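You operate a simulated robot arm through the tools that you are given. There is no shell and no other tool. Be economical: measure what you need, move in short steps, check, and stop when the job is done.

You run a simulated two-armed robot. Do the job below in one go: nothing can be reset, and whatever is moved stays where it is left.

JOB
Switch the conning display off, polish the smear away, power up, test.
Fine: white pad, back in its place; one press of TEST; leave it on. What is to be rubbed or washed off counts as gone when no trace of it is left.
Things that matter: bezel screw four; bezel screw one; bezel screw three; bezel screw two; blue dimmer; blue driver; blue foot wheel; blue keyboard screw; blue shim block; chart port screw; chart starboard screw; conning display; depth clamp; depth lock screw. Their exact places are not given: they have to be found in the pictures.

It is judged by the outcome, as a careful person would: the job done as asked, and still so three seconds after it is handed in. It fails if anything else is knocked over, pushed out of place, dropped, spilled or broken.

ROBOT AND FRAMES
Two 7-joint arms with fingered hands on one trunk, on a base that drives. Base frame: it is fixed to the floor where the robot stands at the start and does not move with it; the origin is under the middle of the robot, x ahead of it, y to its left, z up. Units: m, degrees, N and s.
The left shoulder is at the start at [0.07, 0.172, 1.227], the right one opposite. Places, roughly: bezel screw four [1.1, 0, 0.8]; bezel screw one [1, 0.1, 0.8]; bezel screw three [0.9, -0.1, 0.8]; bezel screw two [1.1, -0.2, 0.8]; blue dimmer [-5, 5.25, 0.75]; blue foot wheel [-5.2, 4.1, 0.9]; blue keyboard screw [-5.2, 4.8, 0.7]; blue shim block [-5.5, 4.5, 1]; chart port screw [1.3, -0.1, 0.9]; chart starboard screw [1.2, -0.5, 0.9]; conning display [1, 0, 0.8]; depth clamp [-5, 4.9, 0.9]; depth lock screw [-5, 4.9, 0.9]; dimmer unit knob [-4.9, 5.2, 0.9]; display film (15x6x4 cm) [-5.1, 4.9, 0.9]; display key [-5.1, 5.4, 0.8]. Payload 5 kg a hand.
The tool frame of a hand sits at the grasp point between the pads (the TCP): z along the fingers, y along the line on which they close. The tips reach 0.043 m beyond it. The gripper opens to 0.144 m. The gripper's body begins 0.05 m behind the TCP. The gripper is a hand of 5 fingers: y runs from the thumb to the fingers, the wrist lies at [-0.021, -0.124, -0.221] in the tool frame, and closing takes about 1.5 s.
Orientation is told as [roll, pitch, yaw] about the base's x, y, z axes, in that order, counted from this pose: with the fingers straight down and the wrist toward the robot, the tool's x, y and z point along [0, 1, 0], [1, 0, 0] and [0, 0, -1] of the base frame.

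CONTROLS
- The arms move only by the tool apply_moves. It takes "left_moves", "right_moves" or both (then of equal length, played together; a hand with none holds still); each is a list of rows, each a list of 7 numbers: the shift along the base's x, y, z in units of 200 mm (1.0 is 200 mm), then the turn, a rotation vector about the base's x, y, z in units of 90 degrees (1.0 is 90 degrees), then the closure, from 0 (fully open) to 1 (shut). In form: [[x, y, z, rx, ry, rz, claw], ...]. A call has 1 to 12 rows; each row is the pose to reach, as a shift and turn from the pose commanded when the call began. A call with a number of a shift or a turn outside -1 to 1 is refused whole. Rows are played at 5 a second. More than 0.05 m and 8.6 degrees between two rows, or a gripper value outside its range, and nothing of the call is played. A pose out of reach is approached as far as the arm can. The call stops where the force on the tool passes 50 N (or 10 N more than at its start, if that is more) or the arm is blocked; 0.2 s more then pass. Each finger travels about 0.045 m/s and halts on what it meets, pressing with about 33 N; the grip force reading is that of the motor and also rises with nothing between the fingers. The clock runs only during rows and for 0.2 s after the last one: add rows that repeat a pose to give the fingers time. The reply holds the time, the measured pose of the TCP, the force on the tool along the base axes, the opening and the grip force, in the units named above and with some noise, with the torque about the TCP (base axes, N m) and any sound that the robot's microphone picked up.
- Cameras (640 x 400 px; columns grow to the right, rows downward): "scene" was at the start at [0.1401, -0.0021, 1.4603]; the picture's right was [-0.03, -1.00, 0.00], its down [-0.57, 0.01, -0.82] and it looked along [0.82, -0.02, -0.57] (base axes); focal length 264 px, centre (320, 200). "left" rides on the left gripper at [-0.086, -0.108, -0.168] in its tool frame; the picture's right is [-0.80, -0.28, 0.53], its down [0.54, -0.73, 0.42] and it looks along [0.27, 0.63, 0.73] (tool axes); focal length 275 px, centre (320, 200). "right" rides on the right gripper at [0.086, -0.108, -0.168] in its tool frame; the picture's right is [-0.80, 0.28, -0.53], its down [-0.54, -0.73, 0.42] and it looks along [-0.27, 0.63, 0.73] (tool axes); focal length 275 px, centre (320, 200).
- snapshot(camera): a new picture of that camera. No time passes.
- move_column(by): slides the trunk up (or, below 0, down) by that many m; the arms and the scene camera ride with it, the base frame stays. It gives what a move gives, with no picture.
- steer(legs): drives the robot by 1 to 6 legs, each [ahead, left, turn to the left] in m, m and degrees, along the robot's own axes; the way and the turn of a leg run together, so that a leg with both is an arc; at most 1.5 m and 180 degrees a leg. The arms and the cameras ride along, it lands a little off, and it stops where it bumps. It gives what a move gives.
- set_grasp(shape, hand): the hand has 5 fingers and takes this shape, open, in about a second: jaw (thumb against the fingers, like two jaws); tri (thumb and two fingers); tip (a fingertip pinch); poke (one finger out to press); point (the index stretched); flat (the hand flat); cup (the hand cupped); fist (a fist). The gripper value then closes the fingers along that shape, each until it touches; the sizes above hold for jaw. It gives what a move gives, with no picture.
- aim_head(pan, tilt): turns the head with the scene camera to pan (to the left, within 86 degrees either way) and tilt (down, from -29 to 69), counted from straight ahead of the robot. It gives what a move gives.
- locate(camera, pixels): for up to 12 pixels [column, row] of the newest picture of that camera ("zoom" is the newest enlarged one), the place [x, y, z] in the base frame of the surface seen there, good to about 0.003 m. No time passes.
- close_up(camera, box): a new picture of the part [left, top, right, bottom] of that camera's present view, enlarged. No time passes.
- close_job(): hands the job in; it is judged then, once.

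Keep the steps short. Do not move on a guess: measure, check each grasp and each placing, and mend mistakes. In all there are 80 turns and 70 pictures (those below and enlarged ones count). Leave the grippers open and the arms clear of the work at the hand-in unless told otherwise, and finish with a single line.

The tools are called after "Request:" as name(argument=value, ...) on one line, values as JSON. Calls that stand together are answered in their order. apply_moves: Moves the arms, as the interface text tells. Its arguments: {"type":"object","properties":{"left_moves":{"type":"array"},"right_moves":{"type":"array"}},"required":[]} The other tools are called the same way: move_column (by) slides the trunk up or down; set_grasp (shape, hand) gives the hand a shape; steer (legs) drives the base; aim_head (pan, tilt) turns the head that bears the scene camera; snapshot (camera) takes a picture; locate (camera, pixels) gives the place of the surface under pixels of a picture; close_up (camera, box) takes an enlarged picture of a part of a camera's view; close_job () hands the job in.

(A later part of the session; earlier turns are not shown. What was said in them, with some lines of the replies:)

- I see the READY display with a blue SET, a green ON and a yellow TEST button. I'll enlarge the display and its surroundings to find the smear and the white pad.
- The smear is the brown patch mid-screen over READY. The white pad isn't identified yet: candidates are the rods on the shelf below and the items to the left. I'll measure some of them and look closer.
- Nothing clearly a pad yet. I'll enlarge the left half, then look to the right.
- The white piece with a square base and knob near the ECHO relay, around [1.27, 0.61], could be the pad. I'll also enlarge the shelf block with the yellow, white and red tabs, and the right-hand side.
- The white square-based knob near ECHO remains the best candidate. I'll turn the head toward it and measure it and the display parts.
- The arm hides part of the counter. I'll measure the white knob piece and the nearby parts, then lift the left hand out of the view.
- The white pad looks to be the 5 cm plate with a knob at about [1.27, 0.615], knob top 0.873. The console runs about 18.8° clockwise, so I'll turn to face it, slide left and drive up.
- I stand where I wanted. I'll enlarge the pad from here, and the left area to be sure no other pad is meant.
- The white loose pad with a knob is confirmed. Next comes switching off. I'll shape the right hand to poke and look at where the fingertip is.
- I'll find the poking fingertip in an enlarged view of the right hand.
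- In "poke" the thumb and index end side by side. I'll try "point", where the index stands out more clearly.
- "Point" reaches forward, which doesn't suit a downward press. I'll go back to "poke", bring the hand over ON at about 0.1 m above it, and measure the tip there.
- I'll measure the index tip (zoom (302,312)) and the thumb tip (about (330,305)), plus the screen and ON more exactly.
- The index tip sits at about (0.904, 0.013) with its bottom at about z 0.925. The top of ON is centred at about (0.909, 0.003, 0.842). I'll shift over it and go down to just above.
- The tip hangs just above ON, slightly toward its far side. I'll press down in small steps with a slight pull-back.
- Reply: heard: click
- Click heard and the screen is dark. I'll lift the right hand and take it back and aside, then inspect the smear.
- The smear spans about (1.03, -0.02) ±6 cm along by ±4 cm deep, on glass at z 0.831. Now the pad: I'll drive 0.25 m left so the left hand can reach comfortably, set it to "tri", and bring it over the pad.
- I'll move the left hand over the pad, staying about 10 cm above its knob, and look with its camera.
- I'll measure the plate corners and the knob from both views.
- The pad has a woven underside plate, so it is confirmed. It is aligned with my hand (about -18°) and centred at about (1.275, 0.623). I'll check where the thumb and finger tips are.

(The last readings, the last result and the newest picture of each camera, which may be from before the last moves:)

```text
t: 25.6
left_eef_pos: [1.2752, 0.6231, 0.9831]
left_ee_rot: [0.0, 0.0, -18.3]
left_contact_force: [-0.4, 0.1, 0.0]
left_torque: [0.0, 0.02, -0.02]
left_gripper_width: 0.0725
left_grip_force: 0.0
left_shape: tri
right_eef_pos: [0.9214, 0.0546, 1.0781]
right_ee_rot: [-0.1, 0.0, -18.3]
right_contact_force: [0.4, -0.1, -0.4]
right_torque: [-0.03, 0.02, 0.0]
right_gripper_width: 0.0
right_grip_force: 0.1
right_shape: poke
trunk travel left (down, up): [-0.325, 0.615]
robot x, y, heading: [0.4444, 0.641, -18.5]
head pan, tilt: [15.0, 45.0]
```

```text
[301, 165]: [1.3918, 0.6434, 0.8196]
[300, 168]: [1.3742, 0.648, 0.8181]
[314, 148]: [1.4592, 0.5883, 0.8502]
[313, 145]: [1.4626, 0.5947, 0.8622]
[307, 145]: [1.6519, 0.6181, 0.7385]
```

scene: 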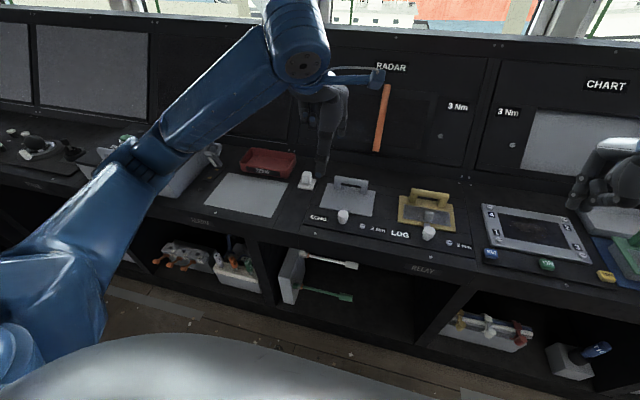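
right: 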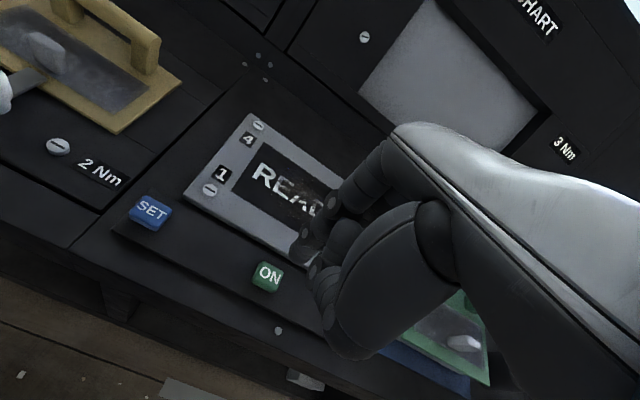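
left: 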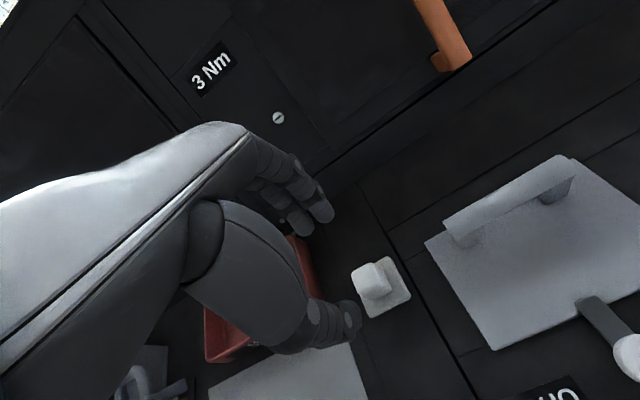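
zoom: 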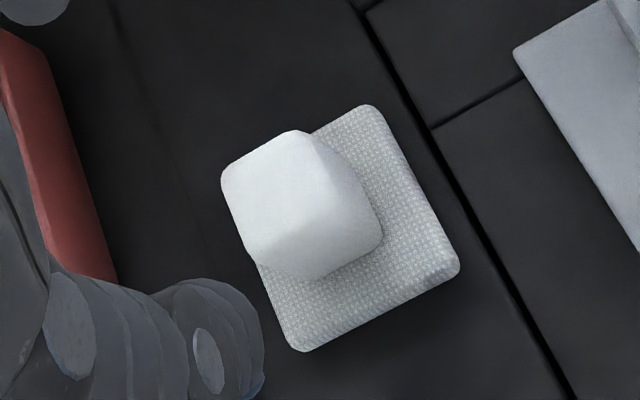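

The thumb is on the near side at about (1.22, 0.63), the two fingers are beyond at about (1.314, 0.607), and the knob is between. I'll descend until the tips are about 1.5 cm above the plate.

Request:
apply_moves(left_moves=[[0, 0, -0.15, 0, 0, 0, 0.5], [0, 0, -0.3, 0, 0, 0, 0.5], [0, 0, -0.4, 0, 0, 0, 0.5], [0, 0, -0.48, 0, 0, 0, 0.5], [0, 0, -0.48, 0, 0, 0, 0.5]])

Request:
close_up(camera="left", box=[240, 160, 432, 320])

Request:
close_up(camera="scene", box=[260, 140, 340, 200])

```text
t: 26.9
left_eef_pos: [1.2741, 0.6252, 0.8866]
left_ee_rot: [0.0, 0.0, -18.3]
left_contact_force: [-0.5, -0.5, 0.3]
left_torque: [0.04, -0.02, 0.02]
left_gripper_width: 0.0724
left_grip_force: 0.2
left_shape: tri
right_eef_pos: [0.9194, 0.0559, 1.0794]
right_ee_rot: [0.1, 0.0, -18.3]
right_contact_force: [0.6, -1.2, -0.9]
right_torque: [0.05, 0.02, -0.02]
right_gripper_width: 0.0001
right_grip_force: 0.0
right_shape: poke
trunk travel left (down, up): [-0.325, 0.615]
robot x, y, heading: [0.4449, 0.6392, -18.4]
head pan, tilt: [15.0, 45.0]
```

```text
2.50 times, centred on (336, 240) of left
```

zoom: 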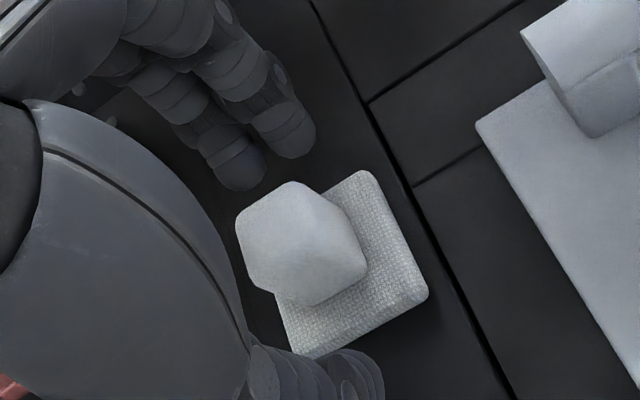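

```text
6.67 times, centred on (300, 170) of scene
```

zoom: 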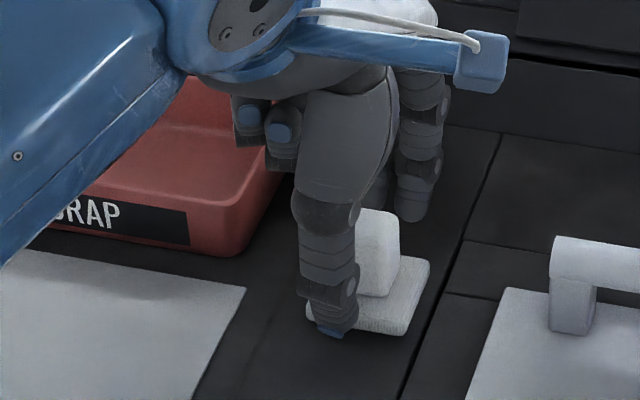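

The knob lies between thumb and fingers. Closing now.

Request:
apply_moves(left_moves=[[0, 0, 0, 0, 0, 0, 0.7], [0, 0, 0, 0, 0, 0, 0.85], [0, 0, 0, 0, 0, 0, 1], [0, 0, 0, 0, 0, 0, 1], [0, 0, 0, 0, 0, 0, 1], [0, 0, 0, 0, 0, 0, 1], [0, 0, 0, 0, 0, 0, 1], [0, 0, 0, 0, 0, 0, 1]])

Request:
close_up(camera="left", box=[240, 160, 432, 320])

```text
t: 28.6
left_eef_pos: [1.275, 0.6242, 0.8864]
left_ee_rot: [0.0, 0.0, -18.3]
left_contact_force: [1.1, -0.2, 0.0]
left_torque: [0.03, 0.03, 0.04]
left_gripper_width: 0.0246
left_grip_force: 33.0
left_shape: tri
right_eef_pos: [0.9209, 0.0561, 1.0795]
right_ee_rot: [0.0, 0.0, -18.2]
right_contact_force: [0.0, 0.0, -0.4]
right_torque: [-0.01, -0.03, 0.0]
right_gripper_width: 0.0
right_grip_force: 0.1
right_shape: poke
trunk travel left (down, up): [-0.325, 0.615]
robot x, y, heading: [0.4399, 0.642, -18.4]
head pan, tilt: [15.0, 45.0]
```

```text
2.50 times, centred on (336, 240) of left
```

zoom: 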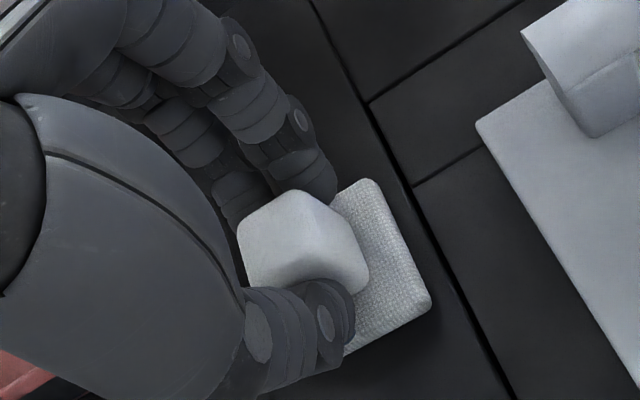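

It is gripped (24.6 mm wide, 33 N). The return pose is TCP (1.275, 0.624, 0.886), yaw -18.3. Lifting 0.15 m, then driving 0.58 m right so the left hand ends up above the display.

Request:
apply_moves(left_moves=[[0, 0, 0.05, 0, 0, 0, 1], [0, 0, 0.2, 0, 0, 0, 1], [0, 0, 0.4, 0, 0, 0, 1], [0, 0, 0.6, 0, 0, 0, 1], [0, 0, 0.75, 0, 0, 0, 1], [0, 0, 0.75, 0, 0, 0, 1]])

Request:
steer(legs=[[0, -0.58, 0]])

Request:
aim_head(pan=5, tilt=45)

Request:
snapshot(camera="scene")

Request:
close_up(camera="left", box=[240, 140, 480, 340])

```text
t: 30.1
left_eef_pos: [1.2717, 0.6234, 1.0369]
left_ee_rot: [0.0, 0.2, -18.4]
left_contact_force: [-0.3, -0.2, -0.4]
left_torque: [0.02, -0.01, 0.0]
left_gripper_width: 0.0246
left_grip_force: 33.0
left_shape: tri
right_eef_pos: [0.9217, 0.0552, 1.0777]
right_ee_rot: [0.0, 0.0, -18.3]
right_contact_force: [0.1, -0.5, -0.5]
right_torque: [-0.04, 0.04, 0.0]
right_gripper_width: 0.0002
right_grip_force: 0.0
right_shape: poke
trunk travel left (down, up): [-0.325, 0.615]
robot x, y, heading: [0.4438, 0.6413, -18.1]
head pan, tilt: [15.0, 45.0]
```

```text
t: 33.3
left_eef_pos: [1.0894, 0.0708, 1.0361]
left_ee_rot: [-0.1, 0.1, -18.7]
left_contact_force: [-0.3, 0.8, -1.4]
left_torque: [0.01, 0.02, -0.03]
left_gripper_width: 0.025
left_grip_force: 33.0
left_shape: tri
right_eef_pos: [0.7345, -0.4958, 1.0789]
right_ee_rot: [0.0, 0.0, -18.7]
right_contact_force: [0.6, -0.5, -0.2]
right_torque: [-0.02, 0.0, 0.01]
right_gripper_width: 0.0003
right_grip_force: 0.1
right_shape: poke
trunk travel left (down, up): [-0.325, 0.615]
robot x, y, heading: [0.2581, 0.0946, -18.5]
head pan, tilt: [15.0, 45.0]
```

```text
t: 34.1
left_eef_pos: [1.0899, 0.0703, 1.0354]
left_ee_rot: [0.1, 0.0, -18.6]
left_contact_force: [-0.5, -0.4, -0.7]
left_torque: [0.01, -0.01, -0.03]
left_gripper_width: 0.0244
left_grip_force: 33.2
left_shape: tri
right_eef_pos: [0.7348, -0.4947, 1.0791]
right_ee_rot: [0.1, -0.1, -18.6]
right_contact_force: [-0.2, -0.2, -0.2]
right_torque: [-0.02, 0.01, 0.0]
right_gripper_width: 0.0001
right_grip_force: 0.2
right_shape: poke
trunk travel left (down, up): [-0.325, 0.615]
robot x, y, heading: [0.258, 0.0934, -18.6]
head pan, tilt: [5.0, 45.0]
```

```text
28 pictures are left
```

scene: 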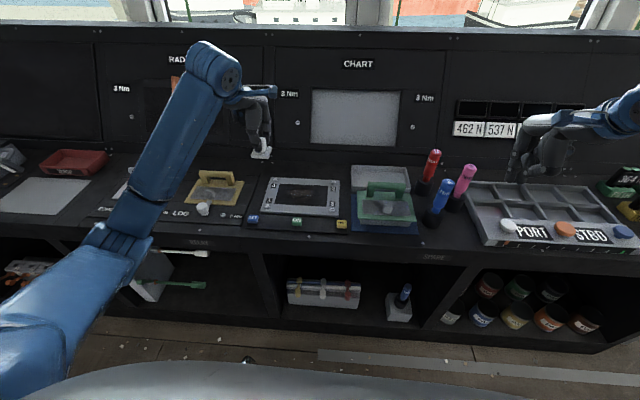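

```text
2.00 times, centred on (360, 240) of left
```

zoom: 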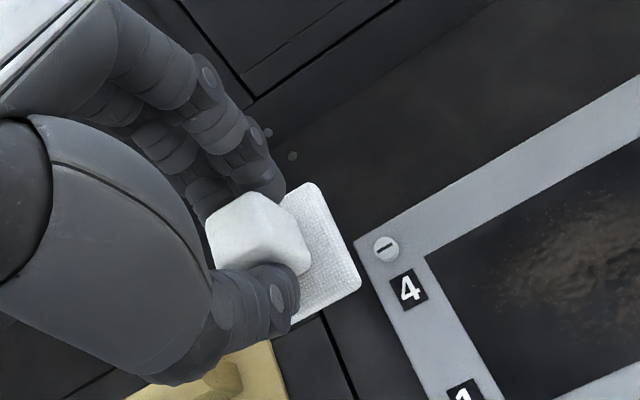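

The pad is still held well. Its underside is about 66 mm below the TCP, so glass contact should come at TCP z of about 0.898. The glass centre is about (1.039, -0.026). I'll move above it and come down to just short of contact.

Request:
apply_moves(left_moves=[[-0.09, -0.16, -0.05, 0, 0, 0, 1], [-0.17, -0.32, -0.1, 0, 0, 0, 1], [-0.255, -0.48, -0.2, 0, 0, 0, 1], [-0.255, -0.48, -0.38, 0, 0, 0, 1], [-0.255, -0.48, -0.53, 0, 0, 0, 1], [-0.255, -0.48, -0.63, 0, 0, 0, 1], [-0.255, -0.48, -0.65, 0, 0, 0, 1]])

Request:
close_up(camera="scene", box=[240, 150, 360, 240])

Request:
close_up(camera="left", box=[200, 140, 440, 340])

```text
t: 35.7
left_eef_pos: [1.0383, -0.0238, 0.9054]
left_ee_rot: [0.0, 0.0, -18.6]
left_contact_force: [-1.2, -0.2, -0.6]
left_torque: [0.0, -0.02, 0.04]
left_gripper_width: 0.0247
left_grip_force: 33.4
left_shape: tri
right_eef_pos: [0.7341, -0.4946, 1.0788]
right_ee_rot: [0.1, 0.0, -18.5]
right_contact_force: [-0.1, 0.1, -0.6]
right_torque: [0.02, 0.02, 0.0]
right_gripper_width: 0.0
right_grip_force: 0.0
right_shape: poke
trunk travel left (down, up): [-0.325, 0.615]
robot x, y, heading: [0.2605, 0.0915, -18.6]
head pan, tilt: [5.0, 45.0]
```

```text
4.44 times, centred on (300, 195) of scene
```

zoom: 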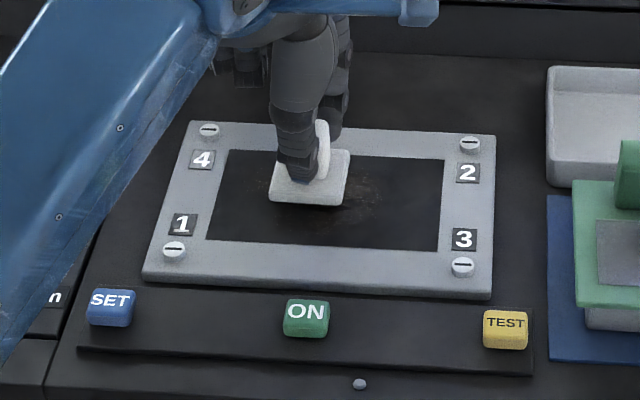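

```text
2.00 times, centred on (320, 240) of left
```

zoom: 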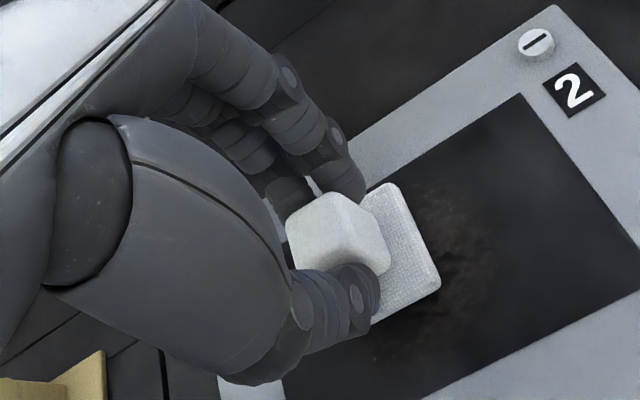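

The pad sits about 1 cm left of and behind the glass centre, which is at about (1.028, -0.031). I'll shift there and lower in small steps to make contact.

Request:
apply_moves(left_moves=[[-0.05, -0.035, 0, 0, 0, 0, 1], [-0.05, -0.035, -0.02, 0, 0, 0, 1], [-0.05, -0.035, -0.035, 0, 0, 0, 1], [-0.05, -0.035, -0.045, 0, 0, 0, 1]])

```text
t: 36.7
left_eef_pos: [1.0292, -0.0323, 0.896]
left_ee_rot: [0.0, 0.0, -18.6]
left_contact_force: [-1.5, 0.7, 5.1]
left_torque: [-0.04, -0.03, 0.0]
left_gripper_width: 0.025
left_grip_force: 33.3
left_shape: tri
right_eef_pos: [0.7343, -0.4941, 1.0798]
right_ee_rot: [0.0, 0.1, -18.6]
right_contact_force: [-1.0, -0.4, 0.6]
right_torque: [0.0, 0.0, 0.02]
right_gripper_width: 0.0
right_grip_force: 0.0
right_shape: poke
trunk travel left (down, up): [-0.325, 0.615]
robot x, y, heading: [0.2614, 0.0933, -18.8]
head pan, tilt: [5.0, 45.0]
```

Contact at about 5 N. I'll rub over the back half of the glass in lines along the display, pressing lightly.

Request:
apply_moves(left_moves=[[0.04, 0.119, -0.008, 0, 0, 0, 1], [0.079, 0.237, -0.008, 0, 0, 0, 1], [0.174, 0.205, -0.008, 0, 0, 0, 1], [0.135, 0.087, -0.008, 0, 0, 0, 1], [0.095, -0.032, -0.008, 0, 0, 0, 1], [0.055, -0.15, -0.008, 0, 0, 0, 1], [0.016, -0.269, -0.008, 0, 0, 0, 1], [-0.079, -0.237, -0.008, 0, 0, 0, 1], [-0.04, -0.119, -0.008, 0, 0, 0, 1], [0, 0, -0.008, 0, 0, 0, 1], [0.04, 0.119, -0.008, 0, 0, 0, 1], [0.079, 0.237, -0.008, 0, 0, 0, 1]])

Request:
close_up(camera="scene", box=[240, 150, 360, 240])

```text
t: 39.3
left_eef_pos: [1.0447, 0.0158, 0.8972]
left_ee_rot: [0.0, -0.2, -18.6]
left_contact_force: [-1.5, -4.7, 12.4]
left_torque: [-0.19, -0.05, -0.01]
left_gripper_width: 0.0254
left_grip_force: 32.7
left_shape: tri
right_eef_pos: [0.7332, -0.4947, 1.0792]
right_ee_rot: [0.0, -0.1, -18.5]
right_contact_force: [-0.8, 0.4, -0.5]
right_torque: [-0.01, -0.01, 0.0]
right_gripper_width: 0.0001
right_grip_force: 0.0
right_shape: poke
trunk travel left (down, up): [-0.325, 0.615]
robot x, y, heading: [0.2586, 0.0892, -18.7]
head pan, tilt: [5.0, 45.0]
```

```text
4.44 times, centred on (300, 195) of scene
```

zoom: 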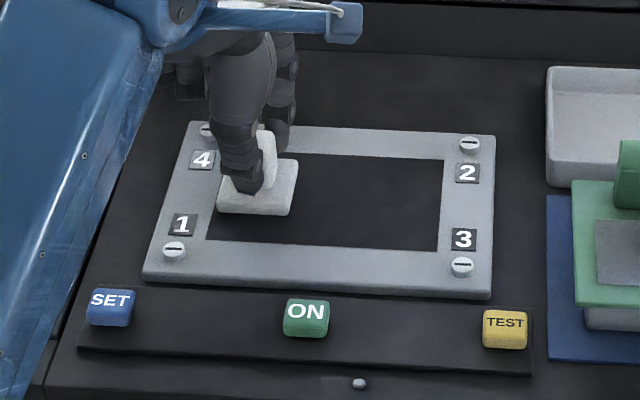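

The back half is clean. Now the front half, with one more pass over the middle.

Request:
apply_moves(left_moves=[[-0.095, 0.032, 0, 0, 0, 0, 1], [-0.135, -0.087, 0, 0, 0, 0, 1], [-0.174, -0.205, 0, 0, 0, 0, 1], [-0.214, -0.324, 0, 0, 0, 0, 1], [-0.253, -0.442, 0, 0, 0, 0, 1], [-0.206, -0.458, 0, 0, 0, 0, 1], [-0.166, -0.34, 0, 0, 0, 0, 1], [-0.127, -0.221, 0, 0, 0, 0, 1], [-0.087, -0.103, 0, 0, 0, 0, 1], [-0.048, 0.016, 0, 0, 0, 0, 1]])

Request:
apply_moves(left_moves=[[0, 0, 0.1, 0, 0, 0, 1], [0.06, 0.05, 0.3, 0, 0, 0, 1], [0.12, 0.15, 0.5, 0, 0, 0, 1], [0.16, 0.25, 0.7, 0, 0, 0, 1], [0.16, 0.25, 0.75, 0, 0, 0, 1]])

Request:
close_up(camera="scene", box=[250, 165, 350, 227])

Request:
close_up(camera="left", box=[300, 160, 620, 400])

```text
t: 41.5
left_eef_pos: [1.0342, 0.0173, 0.8978]
left_ee_rot: [0.1, -0.1, -18.7]
left_contact_force: [-2.3, -6.9, 15.5]
left_torque: [-0.26, 0.07, 0.07]
left_gripper_width: 0.0261
left_grip_force: 33.2
left_shape: tri
right_eef_pos: [0.7332, -0.495, 1.0798]
right_ee_rot: [0.0, -0.1, -18.6]
right_contact_force: [0.8, 0.5, -0.6]
right_torque: [-0.02, -0.01, 0.0]
right_gripper_width: 0.0
right_grip_force: 0.1
right_shape: poke
trunk travel left (down, up): [-0.325, 0.615]
robot x, y, heading: [0.2624, 0.0909, -18.6]
head pan, tilt: [5.0, 45.0]
```

```text
t: 42.7
left_eef_pos: [1.0683, 0.0691, 1.0444]
left_ee_rot: [0.0, 0.1, -18.5]
left_contact_force: [-0.2, 0.0, -0.5]
left_torque: [0.0, -0.01, -0.03]
left_gripper_width: 0.0258
left_grip_force: 33.3
left_shape: tri
right_eef_pos: [0.7349, -0.4956, 1.0796]
right_ee_rot: [0.1, 0.0, -18.6]
right_contact_force: [-0.1, -0.5, -0.2]
right_torque: [0.01, 0.0, 0.01]
right_gripper_width: 0.0
right_grip_force: 0.1
right_shape: poke
trunk travel left (down, up): [-0.325, 0.615]
robot x, y, heading: [0.2609, 0.0891, -18.4]
head pan, tilt: [5.0, 45.0]
```

```text
6.40 times, centred on (300, 196) of scene
```

zoom: 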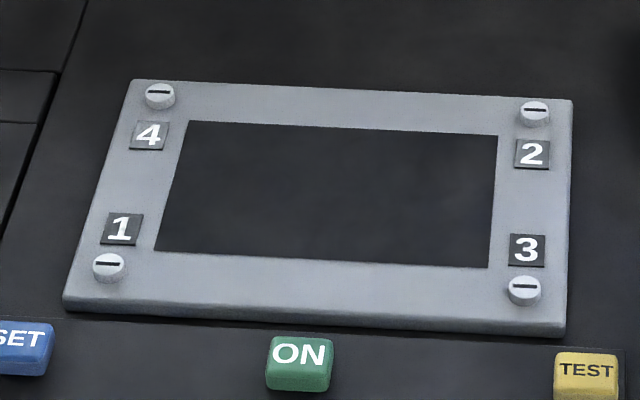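

```text
1.67 times, centred on (460, 280) of left
```

zoom: 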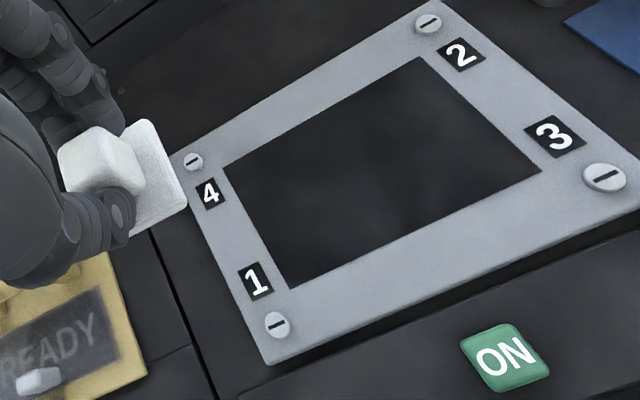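

The screen looks clean. I'll enlarge further to look for faint remains before returning the pad.

Request:
close_up(camera="scene", box=[272, 180, 330, 210])

```text
11.03 times, centred on (301, 195) of scene
```

zoom: 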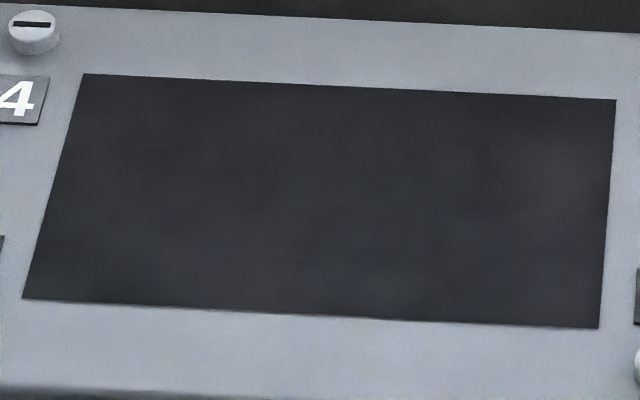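

No trace left. Driving back left 0.58 m to return the pad.

Request:
steer(legs=[[0, 0.58, 0]])

Request:
aim_head(pan=15, tilt=45)

```text
t: 45.9
left_eef_pos: [1.2529, 0.611, 1.0447]
left_ee_rot: [-0.1, 0.0, -18.7]
left_contact_force: [0.3, 0.3, -1.0]
left_torque: [-0.04, 0.03, -0.02]
left_gripper_width: 0.0259
left_grip_force: 33.5
left_shape: tri
right_eef_pos: [0.9171, 0.0497, 1.0788]
right_ee_rot: [0.0, 0.0, -18.7]
right_contact_force: [0.6, 0.8, 0.8]
right_torque: [0.0, -0.02, 0.03]
right_gripper_width: 0.0
right_grip_force: 0.2
right_shape: poke
trunk travel left (down, up): [-0.325, 0.615]
robot x, y, heading: [0.4461, 0.6381, -18.6]
head pan, tilt: [5.0, 45.0]
```

```text
t: 46.7
left_eef_pos: [1.2528, 0.6124, 1.0454]
left_ee_rot: [0.0, 0.0, -18.7]
left_contact_force: [0.3, -0.3, 0.2]
left_torque: [-0.01, 0.0, 0.0]
left_gripper_width: 0.0258
left_grip_force: 33.2
left_shape: tri
right_eef_pos: [0.9169, 0.049, 1.0795]
right_ee_rot: [0.0, 0.1, -18.7]
right_contact_force: [0.6, 0.5, 0.7]
right_torque: [0.02, 0.02, -0.02]
right_gripper_width: 0.0
right_grip_force: 0.2
right_shape: poke
trunk travel left (down, up): [-0.325, 0.615]
robot x, y, heading: [0.4444, 0.6397, -18.7]
head pan, tilt: [15.0, 45.0]
```

The TCP is 22 mm and 12 mm short of the pick spot. I'll move there and descend to just above the counter.

Request:
apply_moves(left_moves=[[0.11, 0.06, 0, 0, 0, 0.004, 1], [0.11, 0.06, -0.2, 0, 0, 0.004, 1], [0.11, 0.06, -0.4, 0, 0, 0.004, 1], [0.11, 0.06, -0.6, 0, 0, 0.004, 1], [0.11, 0.06, -0.75, 0, 0, 0.004, 1], [0.11, 0.06, -0.75, 0, 0, 0.004, 1]])

Request:
close_up(camera="left", box=[240, 160, 432, 320])

```text
t: 48.1
left_eef_pos: [1.2737, 0.6239, 0.8959]
left_ee_rot: [0.0, 0.0, -18.4]
left_contact_force: [0.2, 0.5, 0.3]
left_torque: [-0.01, 0.02, -0.02]
left_gripper_width: 0.0257
left_grip_force: 32.8
left_shape: tri
right_eef_pos: [0.9174, 0.0502, 1.0786]
right_ee_rot: [-0.1, 0.0, -18.6]
right_contact_force: [-1.1, -0.4, 0.0]
right_torque: [-0.03, 0.01, 0.01]
right_gripper_width: 0.0
right_grip_force: 0.1
right_shape: poke
trunk travel left (down, up): [-0.325, 0.615]
robot x, y, heading: [0.4518, 0.6393, -18.5]
head pan, tilt: [15.0, 45.0]
```

```text
2.50 times, centred on (336, 240) of left
```

zoom: 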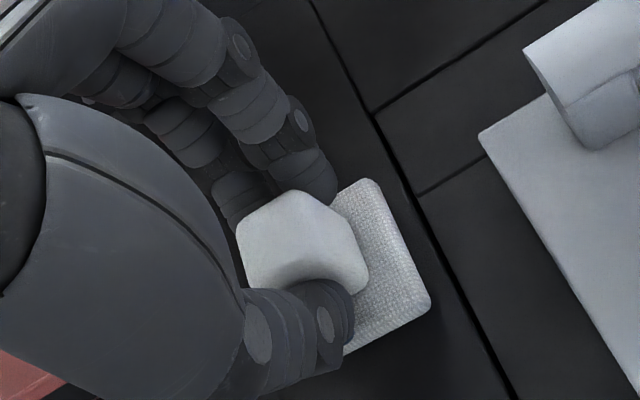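

It lines up with the first grasp view. Lowering the last centimetre in small steps to contact.

Request:
apply_moves(left_moves=[[0, 0, -0.02, 0, 0, 0, 1], [0, 0, -0.035, 0, 0, 0, 1], [0, 0, -0.043, 0, 0, 0, 1]])

```text
t: 48.9
left_eef_pos: [1.2745, 0.6235, 0.8875]
left_ee_rot: [0.0, 0.0, -18.4]
left_contact_force: [0.2, 0.2, -0.9]
left_torque: [0.0, -0.01, -0.02]
left_gripper_width: 0.0258
left_grip_force: 32.9
left_shape: tri
right_eef_pos: [0.9173, 0.05, 1.0795]
right_ee_rot: [0.0, 0.0, -18.7]
right_contact_force: [0.4, 0.4, 0.7]
right_torque: [0.02, -0.01, -0.02]
right_gripper_width: 0.0
right_grip_force: 0.0
right_shape: poke
trunk travel left (down, up): [-0.325, 0.615]
robot x, y, heading: [0.4422, 0.6382, -18.8]
head pan, tilt: [15.0, 45.0]
```

No contact yet; going on down in 1–2 mm steps.

Request:
apply_moves(left_moves=[[0, 0, -0.006, 0, 0, 0, 1], [0, 0, -0.012, 0, 0, 0, 1], [0, 0, -0.016, 0, 0, 0, 1]])

```text
t: 49.7
left_eef_pos: [1.2745, 0.6243, 0.8857]
left_ee_rot: [0.0, -0.1, -18.4]
left_contact_force: [1.1, -0.9, 5.8]
left_torque: [-0.04, -0.09, -0.01]
left_gripper_width: 0.0255
left_grip_force: 33.2
left_shape: tri
right_eef_pos: [0.9169, 0.0502, 1.0799]
right_ee_rot: [0.0, 0.0, -18.7]
right_contact_force: [-0.7, -0.6, 0.0]
right_torque: [0.01, 0.0, 0.02]
right_gripper_width: 0.0
right_grip_force: 0.0
right_shape: poke
trunk travel left (down, up): [-0.325, 0.615]
robot x, y, heading: [0.4461, 0.6401, -18.8]
head pan, tilt: [15.0, 45.0]
```

The pad touches the counter (5.8 N). Opening to the same half width as before, then rising straight up.

Request:
apply_moves(left_moves=[[0, 0, 0.006, 0, 0, 0, 0.85], [0, 0, 0.006, 0, 0, 0, 0.7], [0, 0, 0.006, 0, 0, 0, 0.5], [0, 0, 0.006, 0, 0, 0, 0.5], [0, 0, 0.006, 0, 0, 0, 0.5], [0, 0, 0.006, 0, 0, 0, 0.5], [0, 0, 0.15, 0, 0, 0, 0.5], [0, 0, 0.35, 0, 0, 0, 0.5], [0, 0, 0.55, 0, 0, 0, 0.3], [0, 0, 0.75, 0, 0, 0, 0.1], [0, 0, 0.95, 0, 0, 0, 0]])

Request:
apply_moves(left_moves=[[-0.2, -0.05, 0.05, 0, 0, 0, 0], [-0.4, -0.1, 0.1, 0, 0, 0, 0], [-0.6, -0.15, 0.15, 0, 0, 0, 0], [-0.8, -0.15, 0.2, 0, 0, 0, 0], [-1, -0.1, 0.2, 0, 0, 0, 0]])

Request:
close_up(camera="scene", box=[240, 120, 400, 220])

Request:
locate(camera="zoom", pixels=[[236, 268], [290, 278], [303, 240], [267, 212]])

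```text
t: 52.1
left_eef_pos: [1.2728, 0.6234, 1.0752]
left_ee_rot: [0.0, 0.1, -18.4]
left_contact_force: [-0.4, -0.9, -0.1]
left_torque: [0.01, -0.03, 0.03]
left_gripper_width: 0.1387
left_grip_force: 0.1
left_shape: tri
right_eef_pos: [0.9163, 0.0496, 1.0796]
right_ee_rot: [0.0, -0.1, -18.7]
right_contact_force: [0.4, -0.3, 0.4]
right_torque: [-0.01, -0.03, -0.01]
right_gripper_width: 0.0001
right_grip_force: 0.2
right_shape: poke
trunk travel left (down, up): [-0.325, 0.615]
robot x, y, heading: [0.443, 0.6397, -18.8]
head pan, tilt: [15.0, 45.0]
```

```text
t: 53.3
left_eef_pos: [1.0719, 0.6045, 1.113]
left_ee_rot: [0.1, -0.1, -18.4]
left_contact_force: [0.0, 1.1, 0.8]
left_torque: [-0.02, -0.02, 0.0]
left_gripper_width: 0.144
left_grip_force: 0.1
left_shape: tri
right_eef_pos: [0.9155, 0.0496, 1.0799]
right_ee_rot: [0.0, -0.1, -18.8]
right_contact_force: [-0.9, -1.1, 0.0]
right_torque: [-0.03, -0.05, 0.01]
right_gripper_width: 0.0
right_grip_force: 0.1
right_shape: poke
trunk travel left (down, up): [-0.325, 0.615]
robot x, y, heading: [0.4478, 0.6377, -18.6]
head pan, tilt: [15.0, 45.0]
```

```text
4.00 times, centred on (320, 170) of scene
```

zoom: 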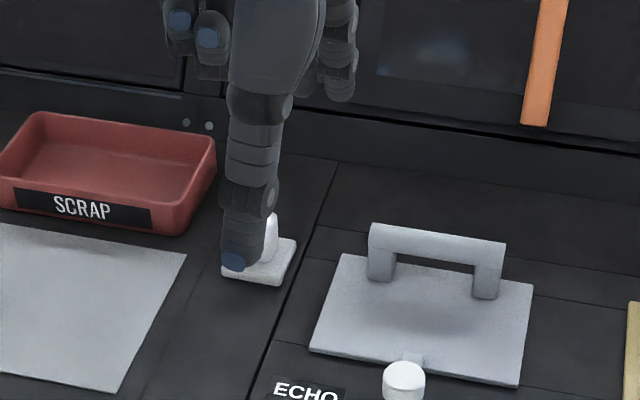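

```text
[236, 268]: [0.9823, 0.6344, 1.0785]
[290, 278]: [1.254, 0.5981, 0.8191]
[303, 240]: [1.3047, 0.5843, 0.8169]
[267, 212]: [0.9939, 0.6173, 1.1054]
```

The pad stands back in its place. Now driving back to the button station.

Request:
steer(legs=[[0, -0.25, 0]])

Request:
aim_head(pan=-10, tilt=45)

```text
t: 55.1
left_eef_pos: [0.9912, 0.3623, 1.1133]
left_ee_rot: [0.0, 0.0, -18.2]
left_contact_force: [-0.2, -1.5, -0.5]
left_torque: [0.01, 0.02, 0.02]
left_gripper_width: 0.1438
left_grip_force: 0.0
left_shape: tri
right_eef_pos: [0.8386, -0.1901, 1.0794]
right_ee_rot: [-0.1, 0.1, -18.7]
right_contact_force: [1.2, 0.4, -0.6]
right_torque: [-0.04, 0.0, 0.03]
right_gripper_width: 0.0
right_grip_force: 0.0
right_shape: poke
trunk travel left (down, up): [-0.325, 0.615]
robot x, y, heading: [0.3646, 0.3967, -18.6]
head pan, tilt: [15.0, 45.0]
```

```text
t: 56.0
left_eef_pos: [0.9908, 0.3627, 1.1131]
left_ee_rot: [0.0, -0.1, -18.2]
left_contact_force: [0.6, -0.6, -0.1]
left_torque: [-0.03, -0.02, 0.0]
left_gripper_width: 0.1439
left_grip_force: 0.1
left_shape: tri
right_eef_pos: [0.8367, -0.1901, 1.0795]
right_ee_rot: [0.0, -0.1, -18.7]
right_contact_force: [0.0, 0.5, 0.4]
right_torque: [-0.02, 0.0, -0.02]
right_gripper_width: 0.0002
right_grip_force: 0.1
right_shape: poke
trunk travel left (down, up): [-0.325, 0.615]
robot x, y, heading: [0.363, 0.3923, -18.4]
head pan, tilt: [-10.0, 45.0]
```

I'll bring the right fingertip back over ON at the pose that worked, ending about 1.5 cm higher.

Request:
apply_moves(right_moves=[[0.07, 0.2, -0.1, 0, 0, 0, 0], [0.14, 0.4, -0.2, 0, 0, 0, 0], [0.21, 0.6, -0.3, 0, 0, 0, 0], [0.28, 0.78, -0.42, 0, 0, 0, 0], [0.33, 0.915, -0.55, 0, 0, 0, 0], [0.33, 0.915, -0.75, 0, 0, 0, 0], [0.33, 0.915, -0.92, 0, 0, 0, 0], [0.33, 0.915, -0.92, 0, 0, 0, 0]])

Request:
close_up(camera="right", box=[200, 170, 360, 270])

```text
t: 57.8
left_eef_pos: [0.9899, 0.3627, 1.1136]
left_ee_rot: [0.0, 0.0, -18.2]
left_contact_force: [-0.7, 0.4, -0.6]
left_torque: [-0.04, -0.01, -0.02]
left_gripper_width: 0.144
left_grip_force: 0.0
left_shape: tri
right_eef_pos: [0.902, -0.0079, 0.8936]
right_ee_rot: [-0.1, 0.0, -18.6]
right_contact_force: [0.1, 0.8, 0.0]
right_torque: [0.0, -0.02, -0.01]
right_gripper_width: 0.0002
right_grip_force: 0.1
right_shape: poke
trunk travel left (down, up): [-0.325, 0.615]
robot x, y, heading: [0.3643, 0.395, -18.8]
head pan, tilt: [-10.0, 45.0]
```

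```text
4.00 times, centred on (280, 220) of right
```

zoom: 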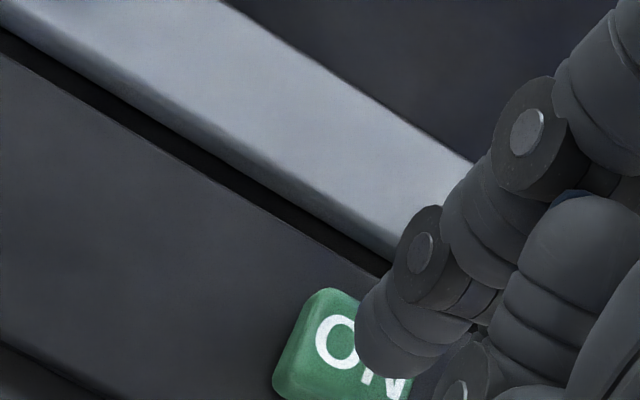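

Same position as before. Pressing down to TCP z 0.880, as the first time.

Request:
apply_moves(right_moves=[[0.005, 0, -0.03, 0, 0, 0, 0], [0.005, 0, -0.05, 0, 0, 0, 0], [0.005, 0, -0.068, 0, 0, 0, 0]])

Request:
close_up(camera="scene", box=[290, 150, 410, 225])

```text
t: 58.6
left_eef_pos: [0.9912, 0.3631, 1.1134]
left_ee_rot: [0.0, 0.0, -18.2]
left_contact_force: [0.3, -0.4, 0.6]
left_torque: [0.0, -0.01, 0.02]
left_gripper_width: 0.1437
left_grip_force: 0.0
left_shape: tri
right_eef_pos: [0.9032, -0.0088, 0.8817]
right_ee_rot: [-0.1, 0.0, -18.5]
right_contact_force: [-0.3, -0.9, 1.8]
right_torque: [-0.02, 0.01, 0.0]
right_gripper_width: 0.0
right_grip_force: 0.1
right_shape: poke
trunk travel left (down, up): [-0.325, 0.615]
robot x, y, heading: [0.3635, 0.3952, -18.7]
head pan, tilt: [-10.0, 45.0]
heard: click
```

```text
5.33 times, centred on (350, 188) of scene
```

zoom: 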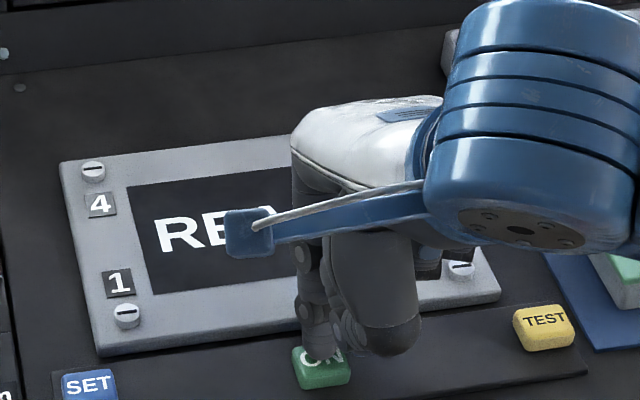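

Click heard and the screen reads READY again. I'll rise, cross above to TEST (offset about -0.043, -0.126), stop 3 cm higher, and check clearance from the green lid.

Request:
apply_moves(right_moves=[[0, 0, 0.1, 0, 0, 0, 0], [0, 0, 0.3, 0, 0, 0, 0], [-0.07, -0.2, 0.35, 0, 0, 0, 0], [-0.14, -0.42, 0.35, 0, 0, 0, 0], [-0.215, -0.63, 0.3, 0, 0, 0, 0], [-0.215, -0.63, 0.2, 0, 0, 0, 0], [-0.215, -0.63, 0.2, 0, 0, 0, 0]])

Request:
close_up(camera="scene", box=[320, 130, 480, 230])

Request:
close_up(camera="right", box=[200, 150, 440, 300])

```text
t: 60.2
left_eef_pos: [0.9902, 0.3617, 1.1153]
left_ee_rot: [-0.1, 0.0, -18.2]
left_contact_force: [0.0, 0.4, -0.1]
left_torque: [0.0, -0.02, -0.03]
left_gripper_width: 0.1436
left_grip_force: 0.0
left_shape: tri
right_eef_pos: [0.8616, -0.1361, 0.9212]
right_ee_rot: [0.0, 0.0, -18.6]
right_contact_force: [-0.1, 0.6, 0.0]
right_torque: [-0.03, -0.03, 0.01]
right_gripper_width: 0.0
right_grip_force: 0.0
right_shape: poke
trunk travel left (down, up): [-0.325, 0.615]
robot x, y, heading: [0.3668, 0.3959, -18.6]
head pan, tilt: [-10.0, 45.0]
```

```text
4.00 times, centred on (400, 180) of scene
```

zoom: 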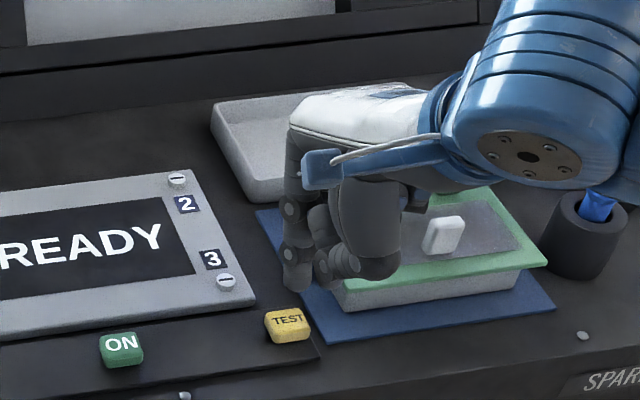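

```text
2.67 times, centred on (320, 225) of right
```

zoom: 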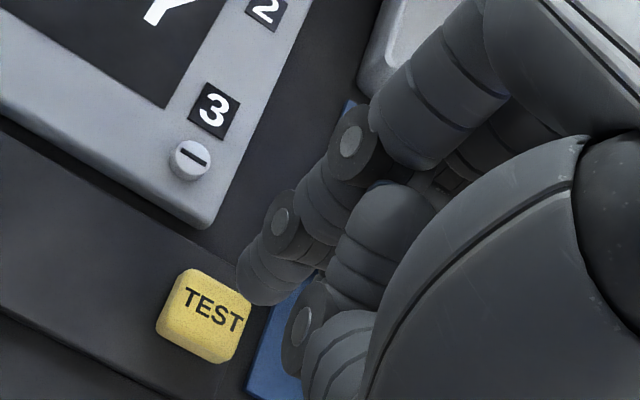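

TEST is aligned much like ON was, but the green lid's handle is hidden behind the hand. I'll measure the curled fingers and the lid before lowering.

Request:
close_up(camera="scene", box=[370, 140, 460, 210])

Request:
locate(camera="zoom", pixels=[[310, 200], [330, 190], [270, 240], [310, 225], [380, 240], [450, 200], [300, 120], [80, 280], [170, 310], [260, 350]])

```text
5.71 times, centred on (415, 175) of scene
```

zoom: 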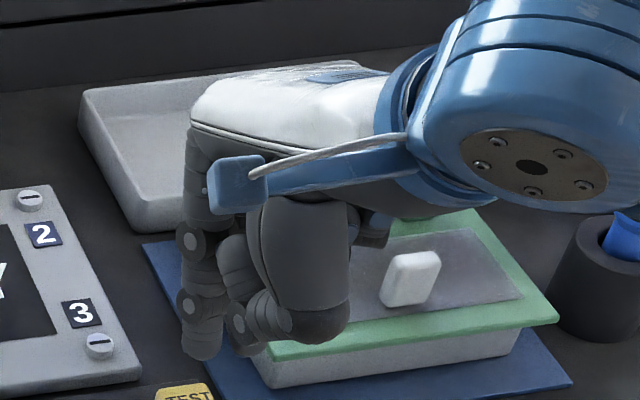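

```text
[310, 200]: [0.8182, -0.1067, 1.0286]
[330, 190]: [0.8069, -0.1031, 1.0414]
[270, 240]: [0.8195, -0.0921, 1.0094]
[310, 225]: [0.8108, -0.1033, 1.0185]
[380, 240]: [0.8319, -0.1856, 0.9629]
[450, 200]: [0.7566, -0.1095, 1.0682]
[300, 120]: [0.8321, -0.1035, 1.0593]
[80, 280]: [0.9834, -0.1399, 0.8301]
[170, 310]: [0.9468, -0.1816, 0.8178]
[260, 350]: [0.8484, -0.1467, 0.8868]
```

The curled fingers are at z 0.963, so they'd still be about 0.92 when pressing. The lid's left edge may be near the thumb, so I'll measure the lid.

Request:
locate(camera="zoom", pixels=[[280, 352], [300, 346], [550, 318], [475, 213], [410, 265], [240, 345], [205, 345], [290, 375], [400, 330]])

Request:
locate(camera="scene", pixels=[[396, 212]])

Request:
snapshot(camera="right")

```text
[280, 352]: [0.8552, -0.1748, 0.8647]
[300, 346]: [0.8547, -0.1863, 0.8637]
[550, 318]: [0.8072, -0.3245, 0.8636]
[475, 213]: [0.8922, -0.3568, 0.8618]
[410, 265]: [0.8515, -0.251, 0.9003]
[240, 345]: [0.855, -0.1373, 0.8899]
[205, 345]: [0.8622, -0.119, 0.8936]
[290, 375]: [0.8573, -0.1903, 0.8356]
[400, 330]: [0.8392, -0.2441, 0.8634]
```

```text
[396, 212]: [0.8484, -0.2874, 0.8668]
```

```text
13 pictures are left
```

right: 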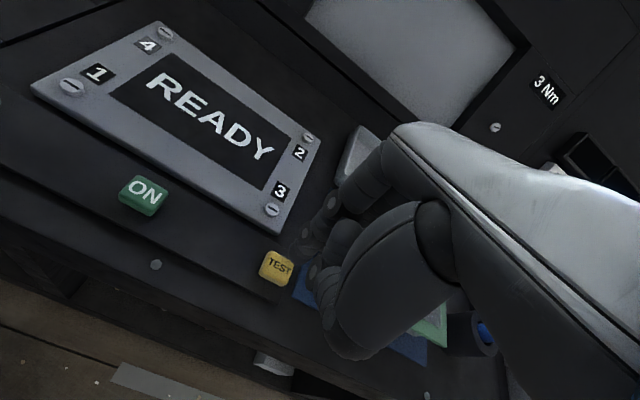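

The lid edge is at y of about -0.165 and the thumb at about -0.15, so about 1 cm is free. I'll shift 3 mm left and lower to just above TEST, watching the force.

Request:
apply_moves(right_moves=[[0.005, 0.015, -0.05, 0, 0, 0, 0], [0.005, 0.015, -0.1, 0, 0, 0, 0], [0.005, 0.015, -0.14, 0, 0, 0, 0], [0.005, 0.015, -0.14, 0, 0, 0, 0]])

Request:
close_up(camera="scene", box=[370, 160, 450, 220])

Request:
close_up(camera="right", box=[220, 170, 400, 300])

```text
t: 61.2
left_eef_pos: [0.9903, 0.3633, 1.114]
left_ee_rot: [-0.1, -0.1, -18.2]
left_contact_force: [0.0, 0.3, 0.2]
left_torque: [0.01, 0.0, -0.02]
left_gripper_width: 0.1441
left_grip_force: 0.0
left_shape: tri
right_eef_pos: [0.8626, -0.1317, 0.8939]
right_ee_rot: [0.0, 0.0, -18.6]
right_contact_force: [0.4, 0.0, -0.7]
right_torque: [-0.03, -0.01, -0.01]
right_gripper_width: 0.0
right_grip_force: 0.0
right_shape: poke
trunk travel left (down, up): [-0.325, 0.615]
robot x, y, heading: [0.3633, 0.3948, -18.5]
head pan, tilt: [-10.0, 45.0]
```

```text
6.67 times, centred on (410, 190) of scene
```

zoom: 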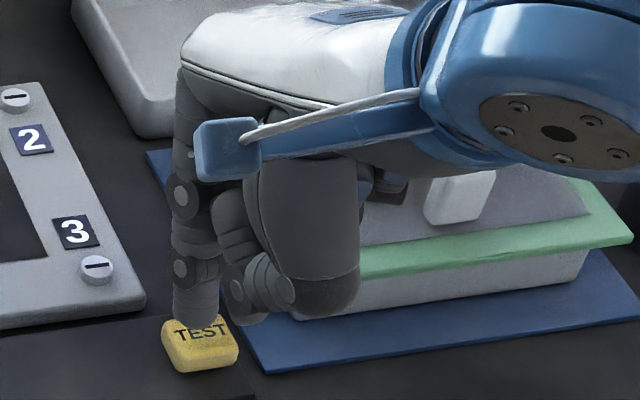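

```text
3.08 times, centred on (310, 235) of right
```

zoom: 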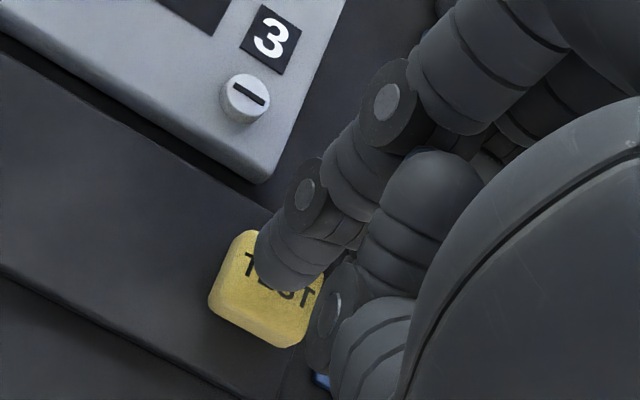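

The fingertip is over TEST, toward the back edge, with no contact force. I'll pull back 3 mm and press once.

Request:
apply_moves(right_moves=[[-0.015, 0.002, 0, 0, 0, 0, 0], [-0.015, 0.002, -0.03, 0, 0, 0, 0], [-0.015, 0.002, -0.05, 0, 0, 0, 0], [-0.015, 0.002, -0.064, 0, 0, 0, 0]])

Request:
close_up(camera="scene", box=[300, 140, 450, 230])

```text
t: 62.2
left_eef_pos: [0.9912, 0.3627, 1.1131]
left_ee_rot: [0.1, 0.0, -18.1]
left_contact_force: [0.2, -0.1, 0.4]
left_torque: [0.0, -0.01, 0.03]
left_gripper_width: 0.144
left_grip_force: 0.1
left_shape: tri
right_eef_pos: [0.8594, -0.1307, 0.8805]
right_ee_rot: [0.0, 0.1, -18.6]
right_contact_force: [0.1, 0.1, 2.5]
right_torque: [-0.04, -0.02, 0.0]
right_gripper_width: 0.0001
right_grip_force: 0.0
right_shape: poke
trunk travel left (down, up): [-0.325, 0.615]
robot x, y, heading: [0.3634, 0.394, -18.8]
head pan, tilt: [-10.0, 45.0]
heard: click
```

```text
4.27 times, centred on (375, 185) of scene
```

zoom: 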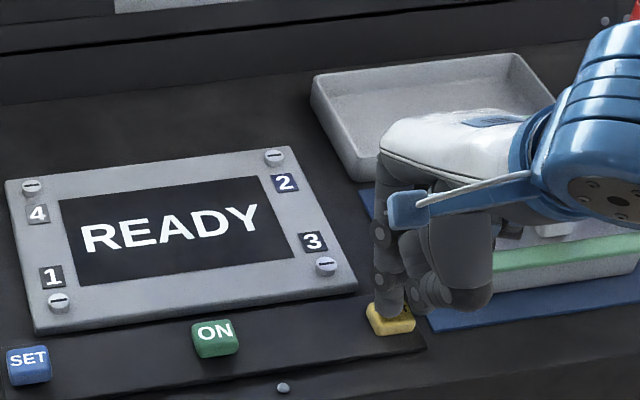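

Click heard for TEST. I'll lift straight up and clear, open the right hand, and check everything.

Request:
apply_moves(right_moves=[[0, 0, 0.06, 0, 0, 0, 0], [0, 0, 0.2, 0, 0, 0, 0], [0, 0, 0.4, 0, 0, 0, 0], [0, 0, 0.6, 0, 0, 0, 0], [0, 0, 0.8, 0, 0, 0, 0], [-0.15, -0.1, 0.95, 0, 0, 0, 0], [-0.35, -0.15, 1, 0, 0, 0, 0], [-0.55, -0.2, 1, 0, 0, 0, 0]])

Request:
set_grasp(hand="right", shape="jaw")

Request:
close_up(camera="scene", box=[280, 130, 460, 240])

Request:
aim_head(pan=20, tilt=42)

Request:
snapshot(camera="scene")

```text
t: 64.0
left_eef_pos: [0.9885, 0.364, 1.115]
left_ee_rot: [0.0, -0.1, -18.0]
left_contact_force: [0.4, 0.5, 0.2]
left_torque: [-0.06, -0.08, -0.01]
left_gripper_width: 0.1438
left_grip_force: 0.1
left_shape: tri
right_eef_pos: [0.7467, -0.1701, 1.0816]
right_ee_rot: [-0.1, -0.2, -18.4]
right_contact_force: [0.1, -0.1, -0.3]
right_torque: [-0.07, -0.06, 0.0]
right_gripper_width: 0.0003
right_grip_force: 0.1
right_shape: poke
trunk travel left (down, up): [-0.325, 0.615]
robot x, y, heading: [0.3633, 0.396, -18.4]
head pan, tilt: [-10.0, 45.0]
```

```text
t: 64.9
left_eef_pos: [0.9903, 0.3625, 1.114]
left_ee_rot: [0.0, -0.1, -18.2]
left_contact_force: [-0.6, -0.4, 0.4]
left_torque: [-0.01, -0.01, 0.02]
left_gripper_width: 0.1439
left_grip_force: 0.0
left_shape: tri
right_eef_pos: [0.7491, -0.1721, 1.0801]
right_ee_rot: [0.0, 0.0, -18.6]
right_contact_force: [0.3, -0.8, 0.5]
right_torque: [0.01, 0.01, 0.06]
right_gripper_width: 0.1437
right_grip_force: 0.0
right_shape: jaw
trunk travel left (down, up): [-0.325, 0.615]
robot x, y, heading: [0.3651, 0.3912, -18.8]
head pan, tilt: [-10.0, 45.0]
```

```text
3.56 times, centred on (370, 185) of scene
```

zoom: 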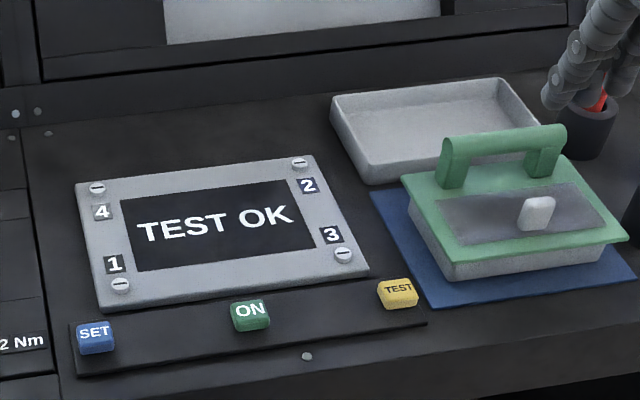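

```text
t: 65.8
left_eef_pos: [0.9899, 0.3627, 1.114]
left_ee_rot: [-0.1, 0.0, -18.2]
left_contact_force: [-0.1, -1.0, -0.2]
left_torque: [0.01, -0.02, -0.04]
left_gripper_width: 0.1441
left_grip_force: 0.1
left_shape: tri
right_eef_pos: [0.7487, -0.1708, 1.0796]
right_ee_rot: [0.1, -0.1, -18.6]
right_contact_force: [0.3, 0.1, 0.2]
right_torque: [-0.01, 0.01, -0.01]
right_gripper_width: 0.144
right_grip_force: 0.1
right_shape: jaw
trunk travel left (down, up): [-0.325, 0.615]
robot x, y, heading: [0.3637, 0.3963, -18.7]
head pan, tilt: [20.0, 42.0]
```

```text
8 pictures are left
```

scene: 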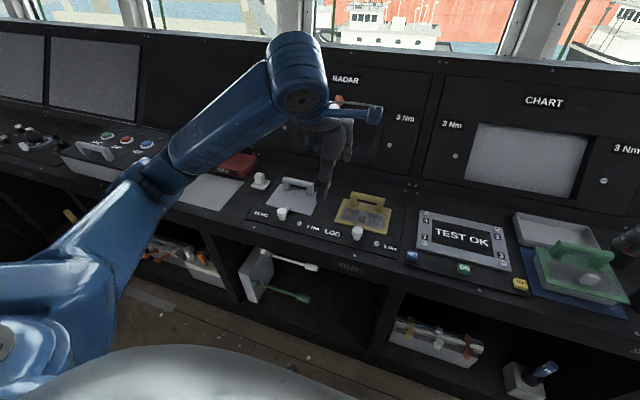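

The screen shows TEST OK, clean and lit. One last check of the pad's position.

Request:
close_up(camera="scene", box=[210, 150, 330, 225])

Request:
locate(camera="scene", pixels=[[253, 186], [262, 189], [269, 181], [260, 175]])

```text
5.33 times, centred on (270, 188) of scene
```

zoom: 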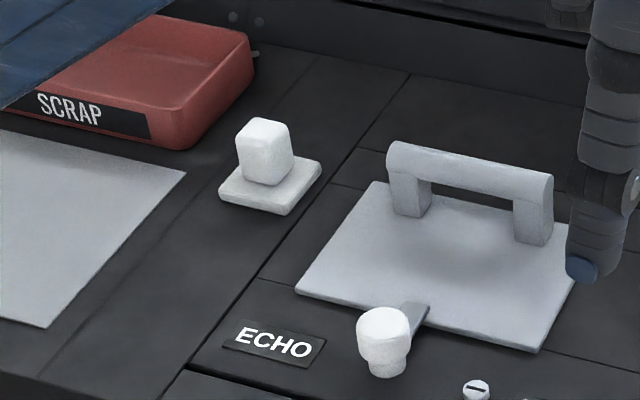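

```text
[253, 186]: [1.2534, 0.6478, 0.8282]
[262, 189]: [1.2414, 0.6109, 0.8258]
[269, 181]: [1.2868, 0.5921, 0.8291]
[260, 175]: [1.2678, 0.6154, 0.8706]
```

The pad's measured corners are within a few millimetres of where it started. The display is clean and on, and the arms are clear, so I'm handing in.

Request:
close_job()

```text
The job is handed in.
```

The conning display was switched off, polished clean with the white pad (now back in its place), powered up and tested with one press of TEST; it is left on, showing TEST OK.
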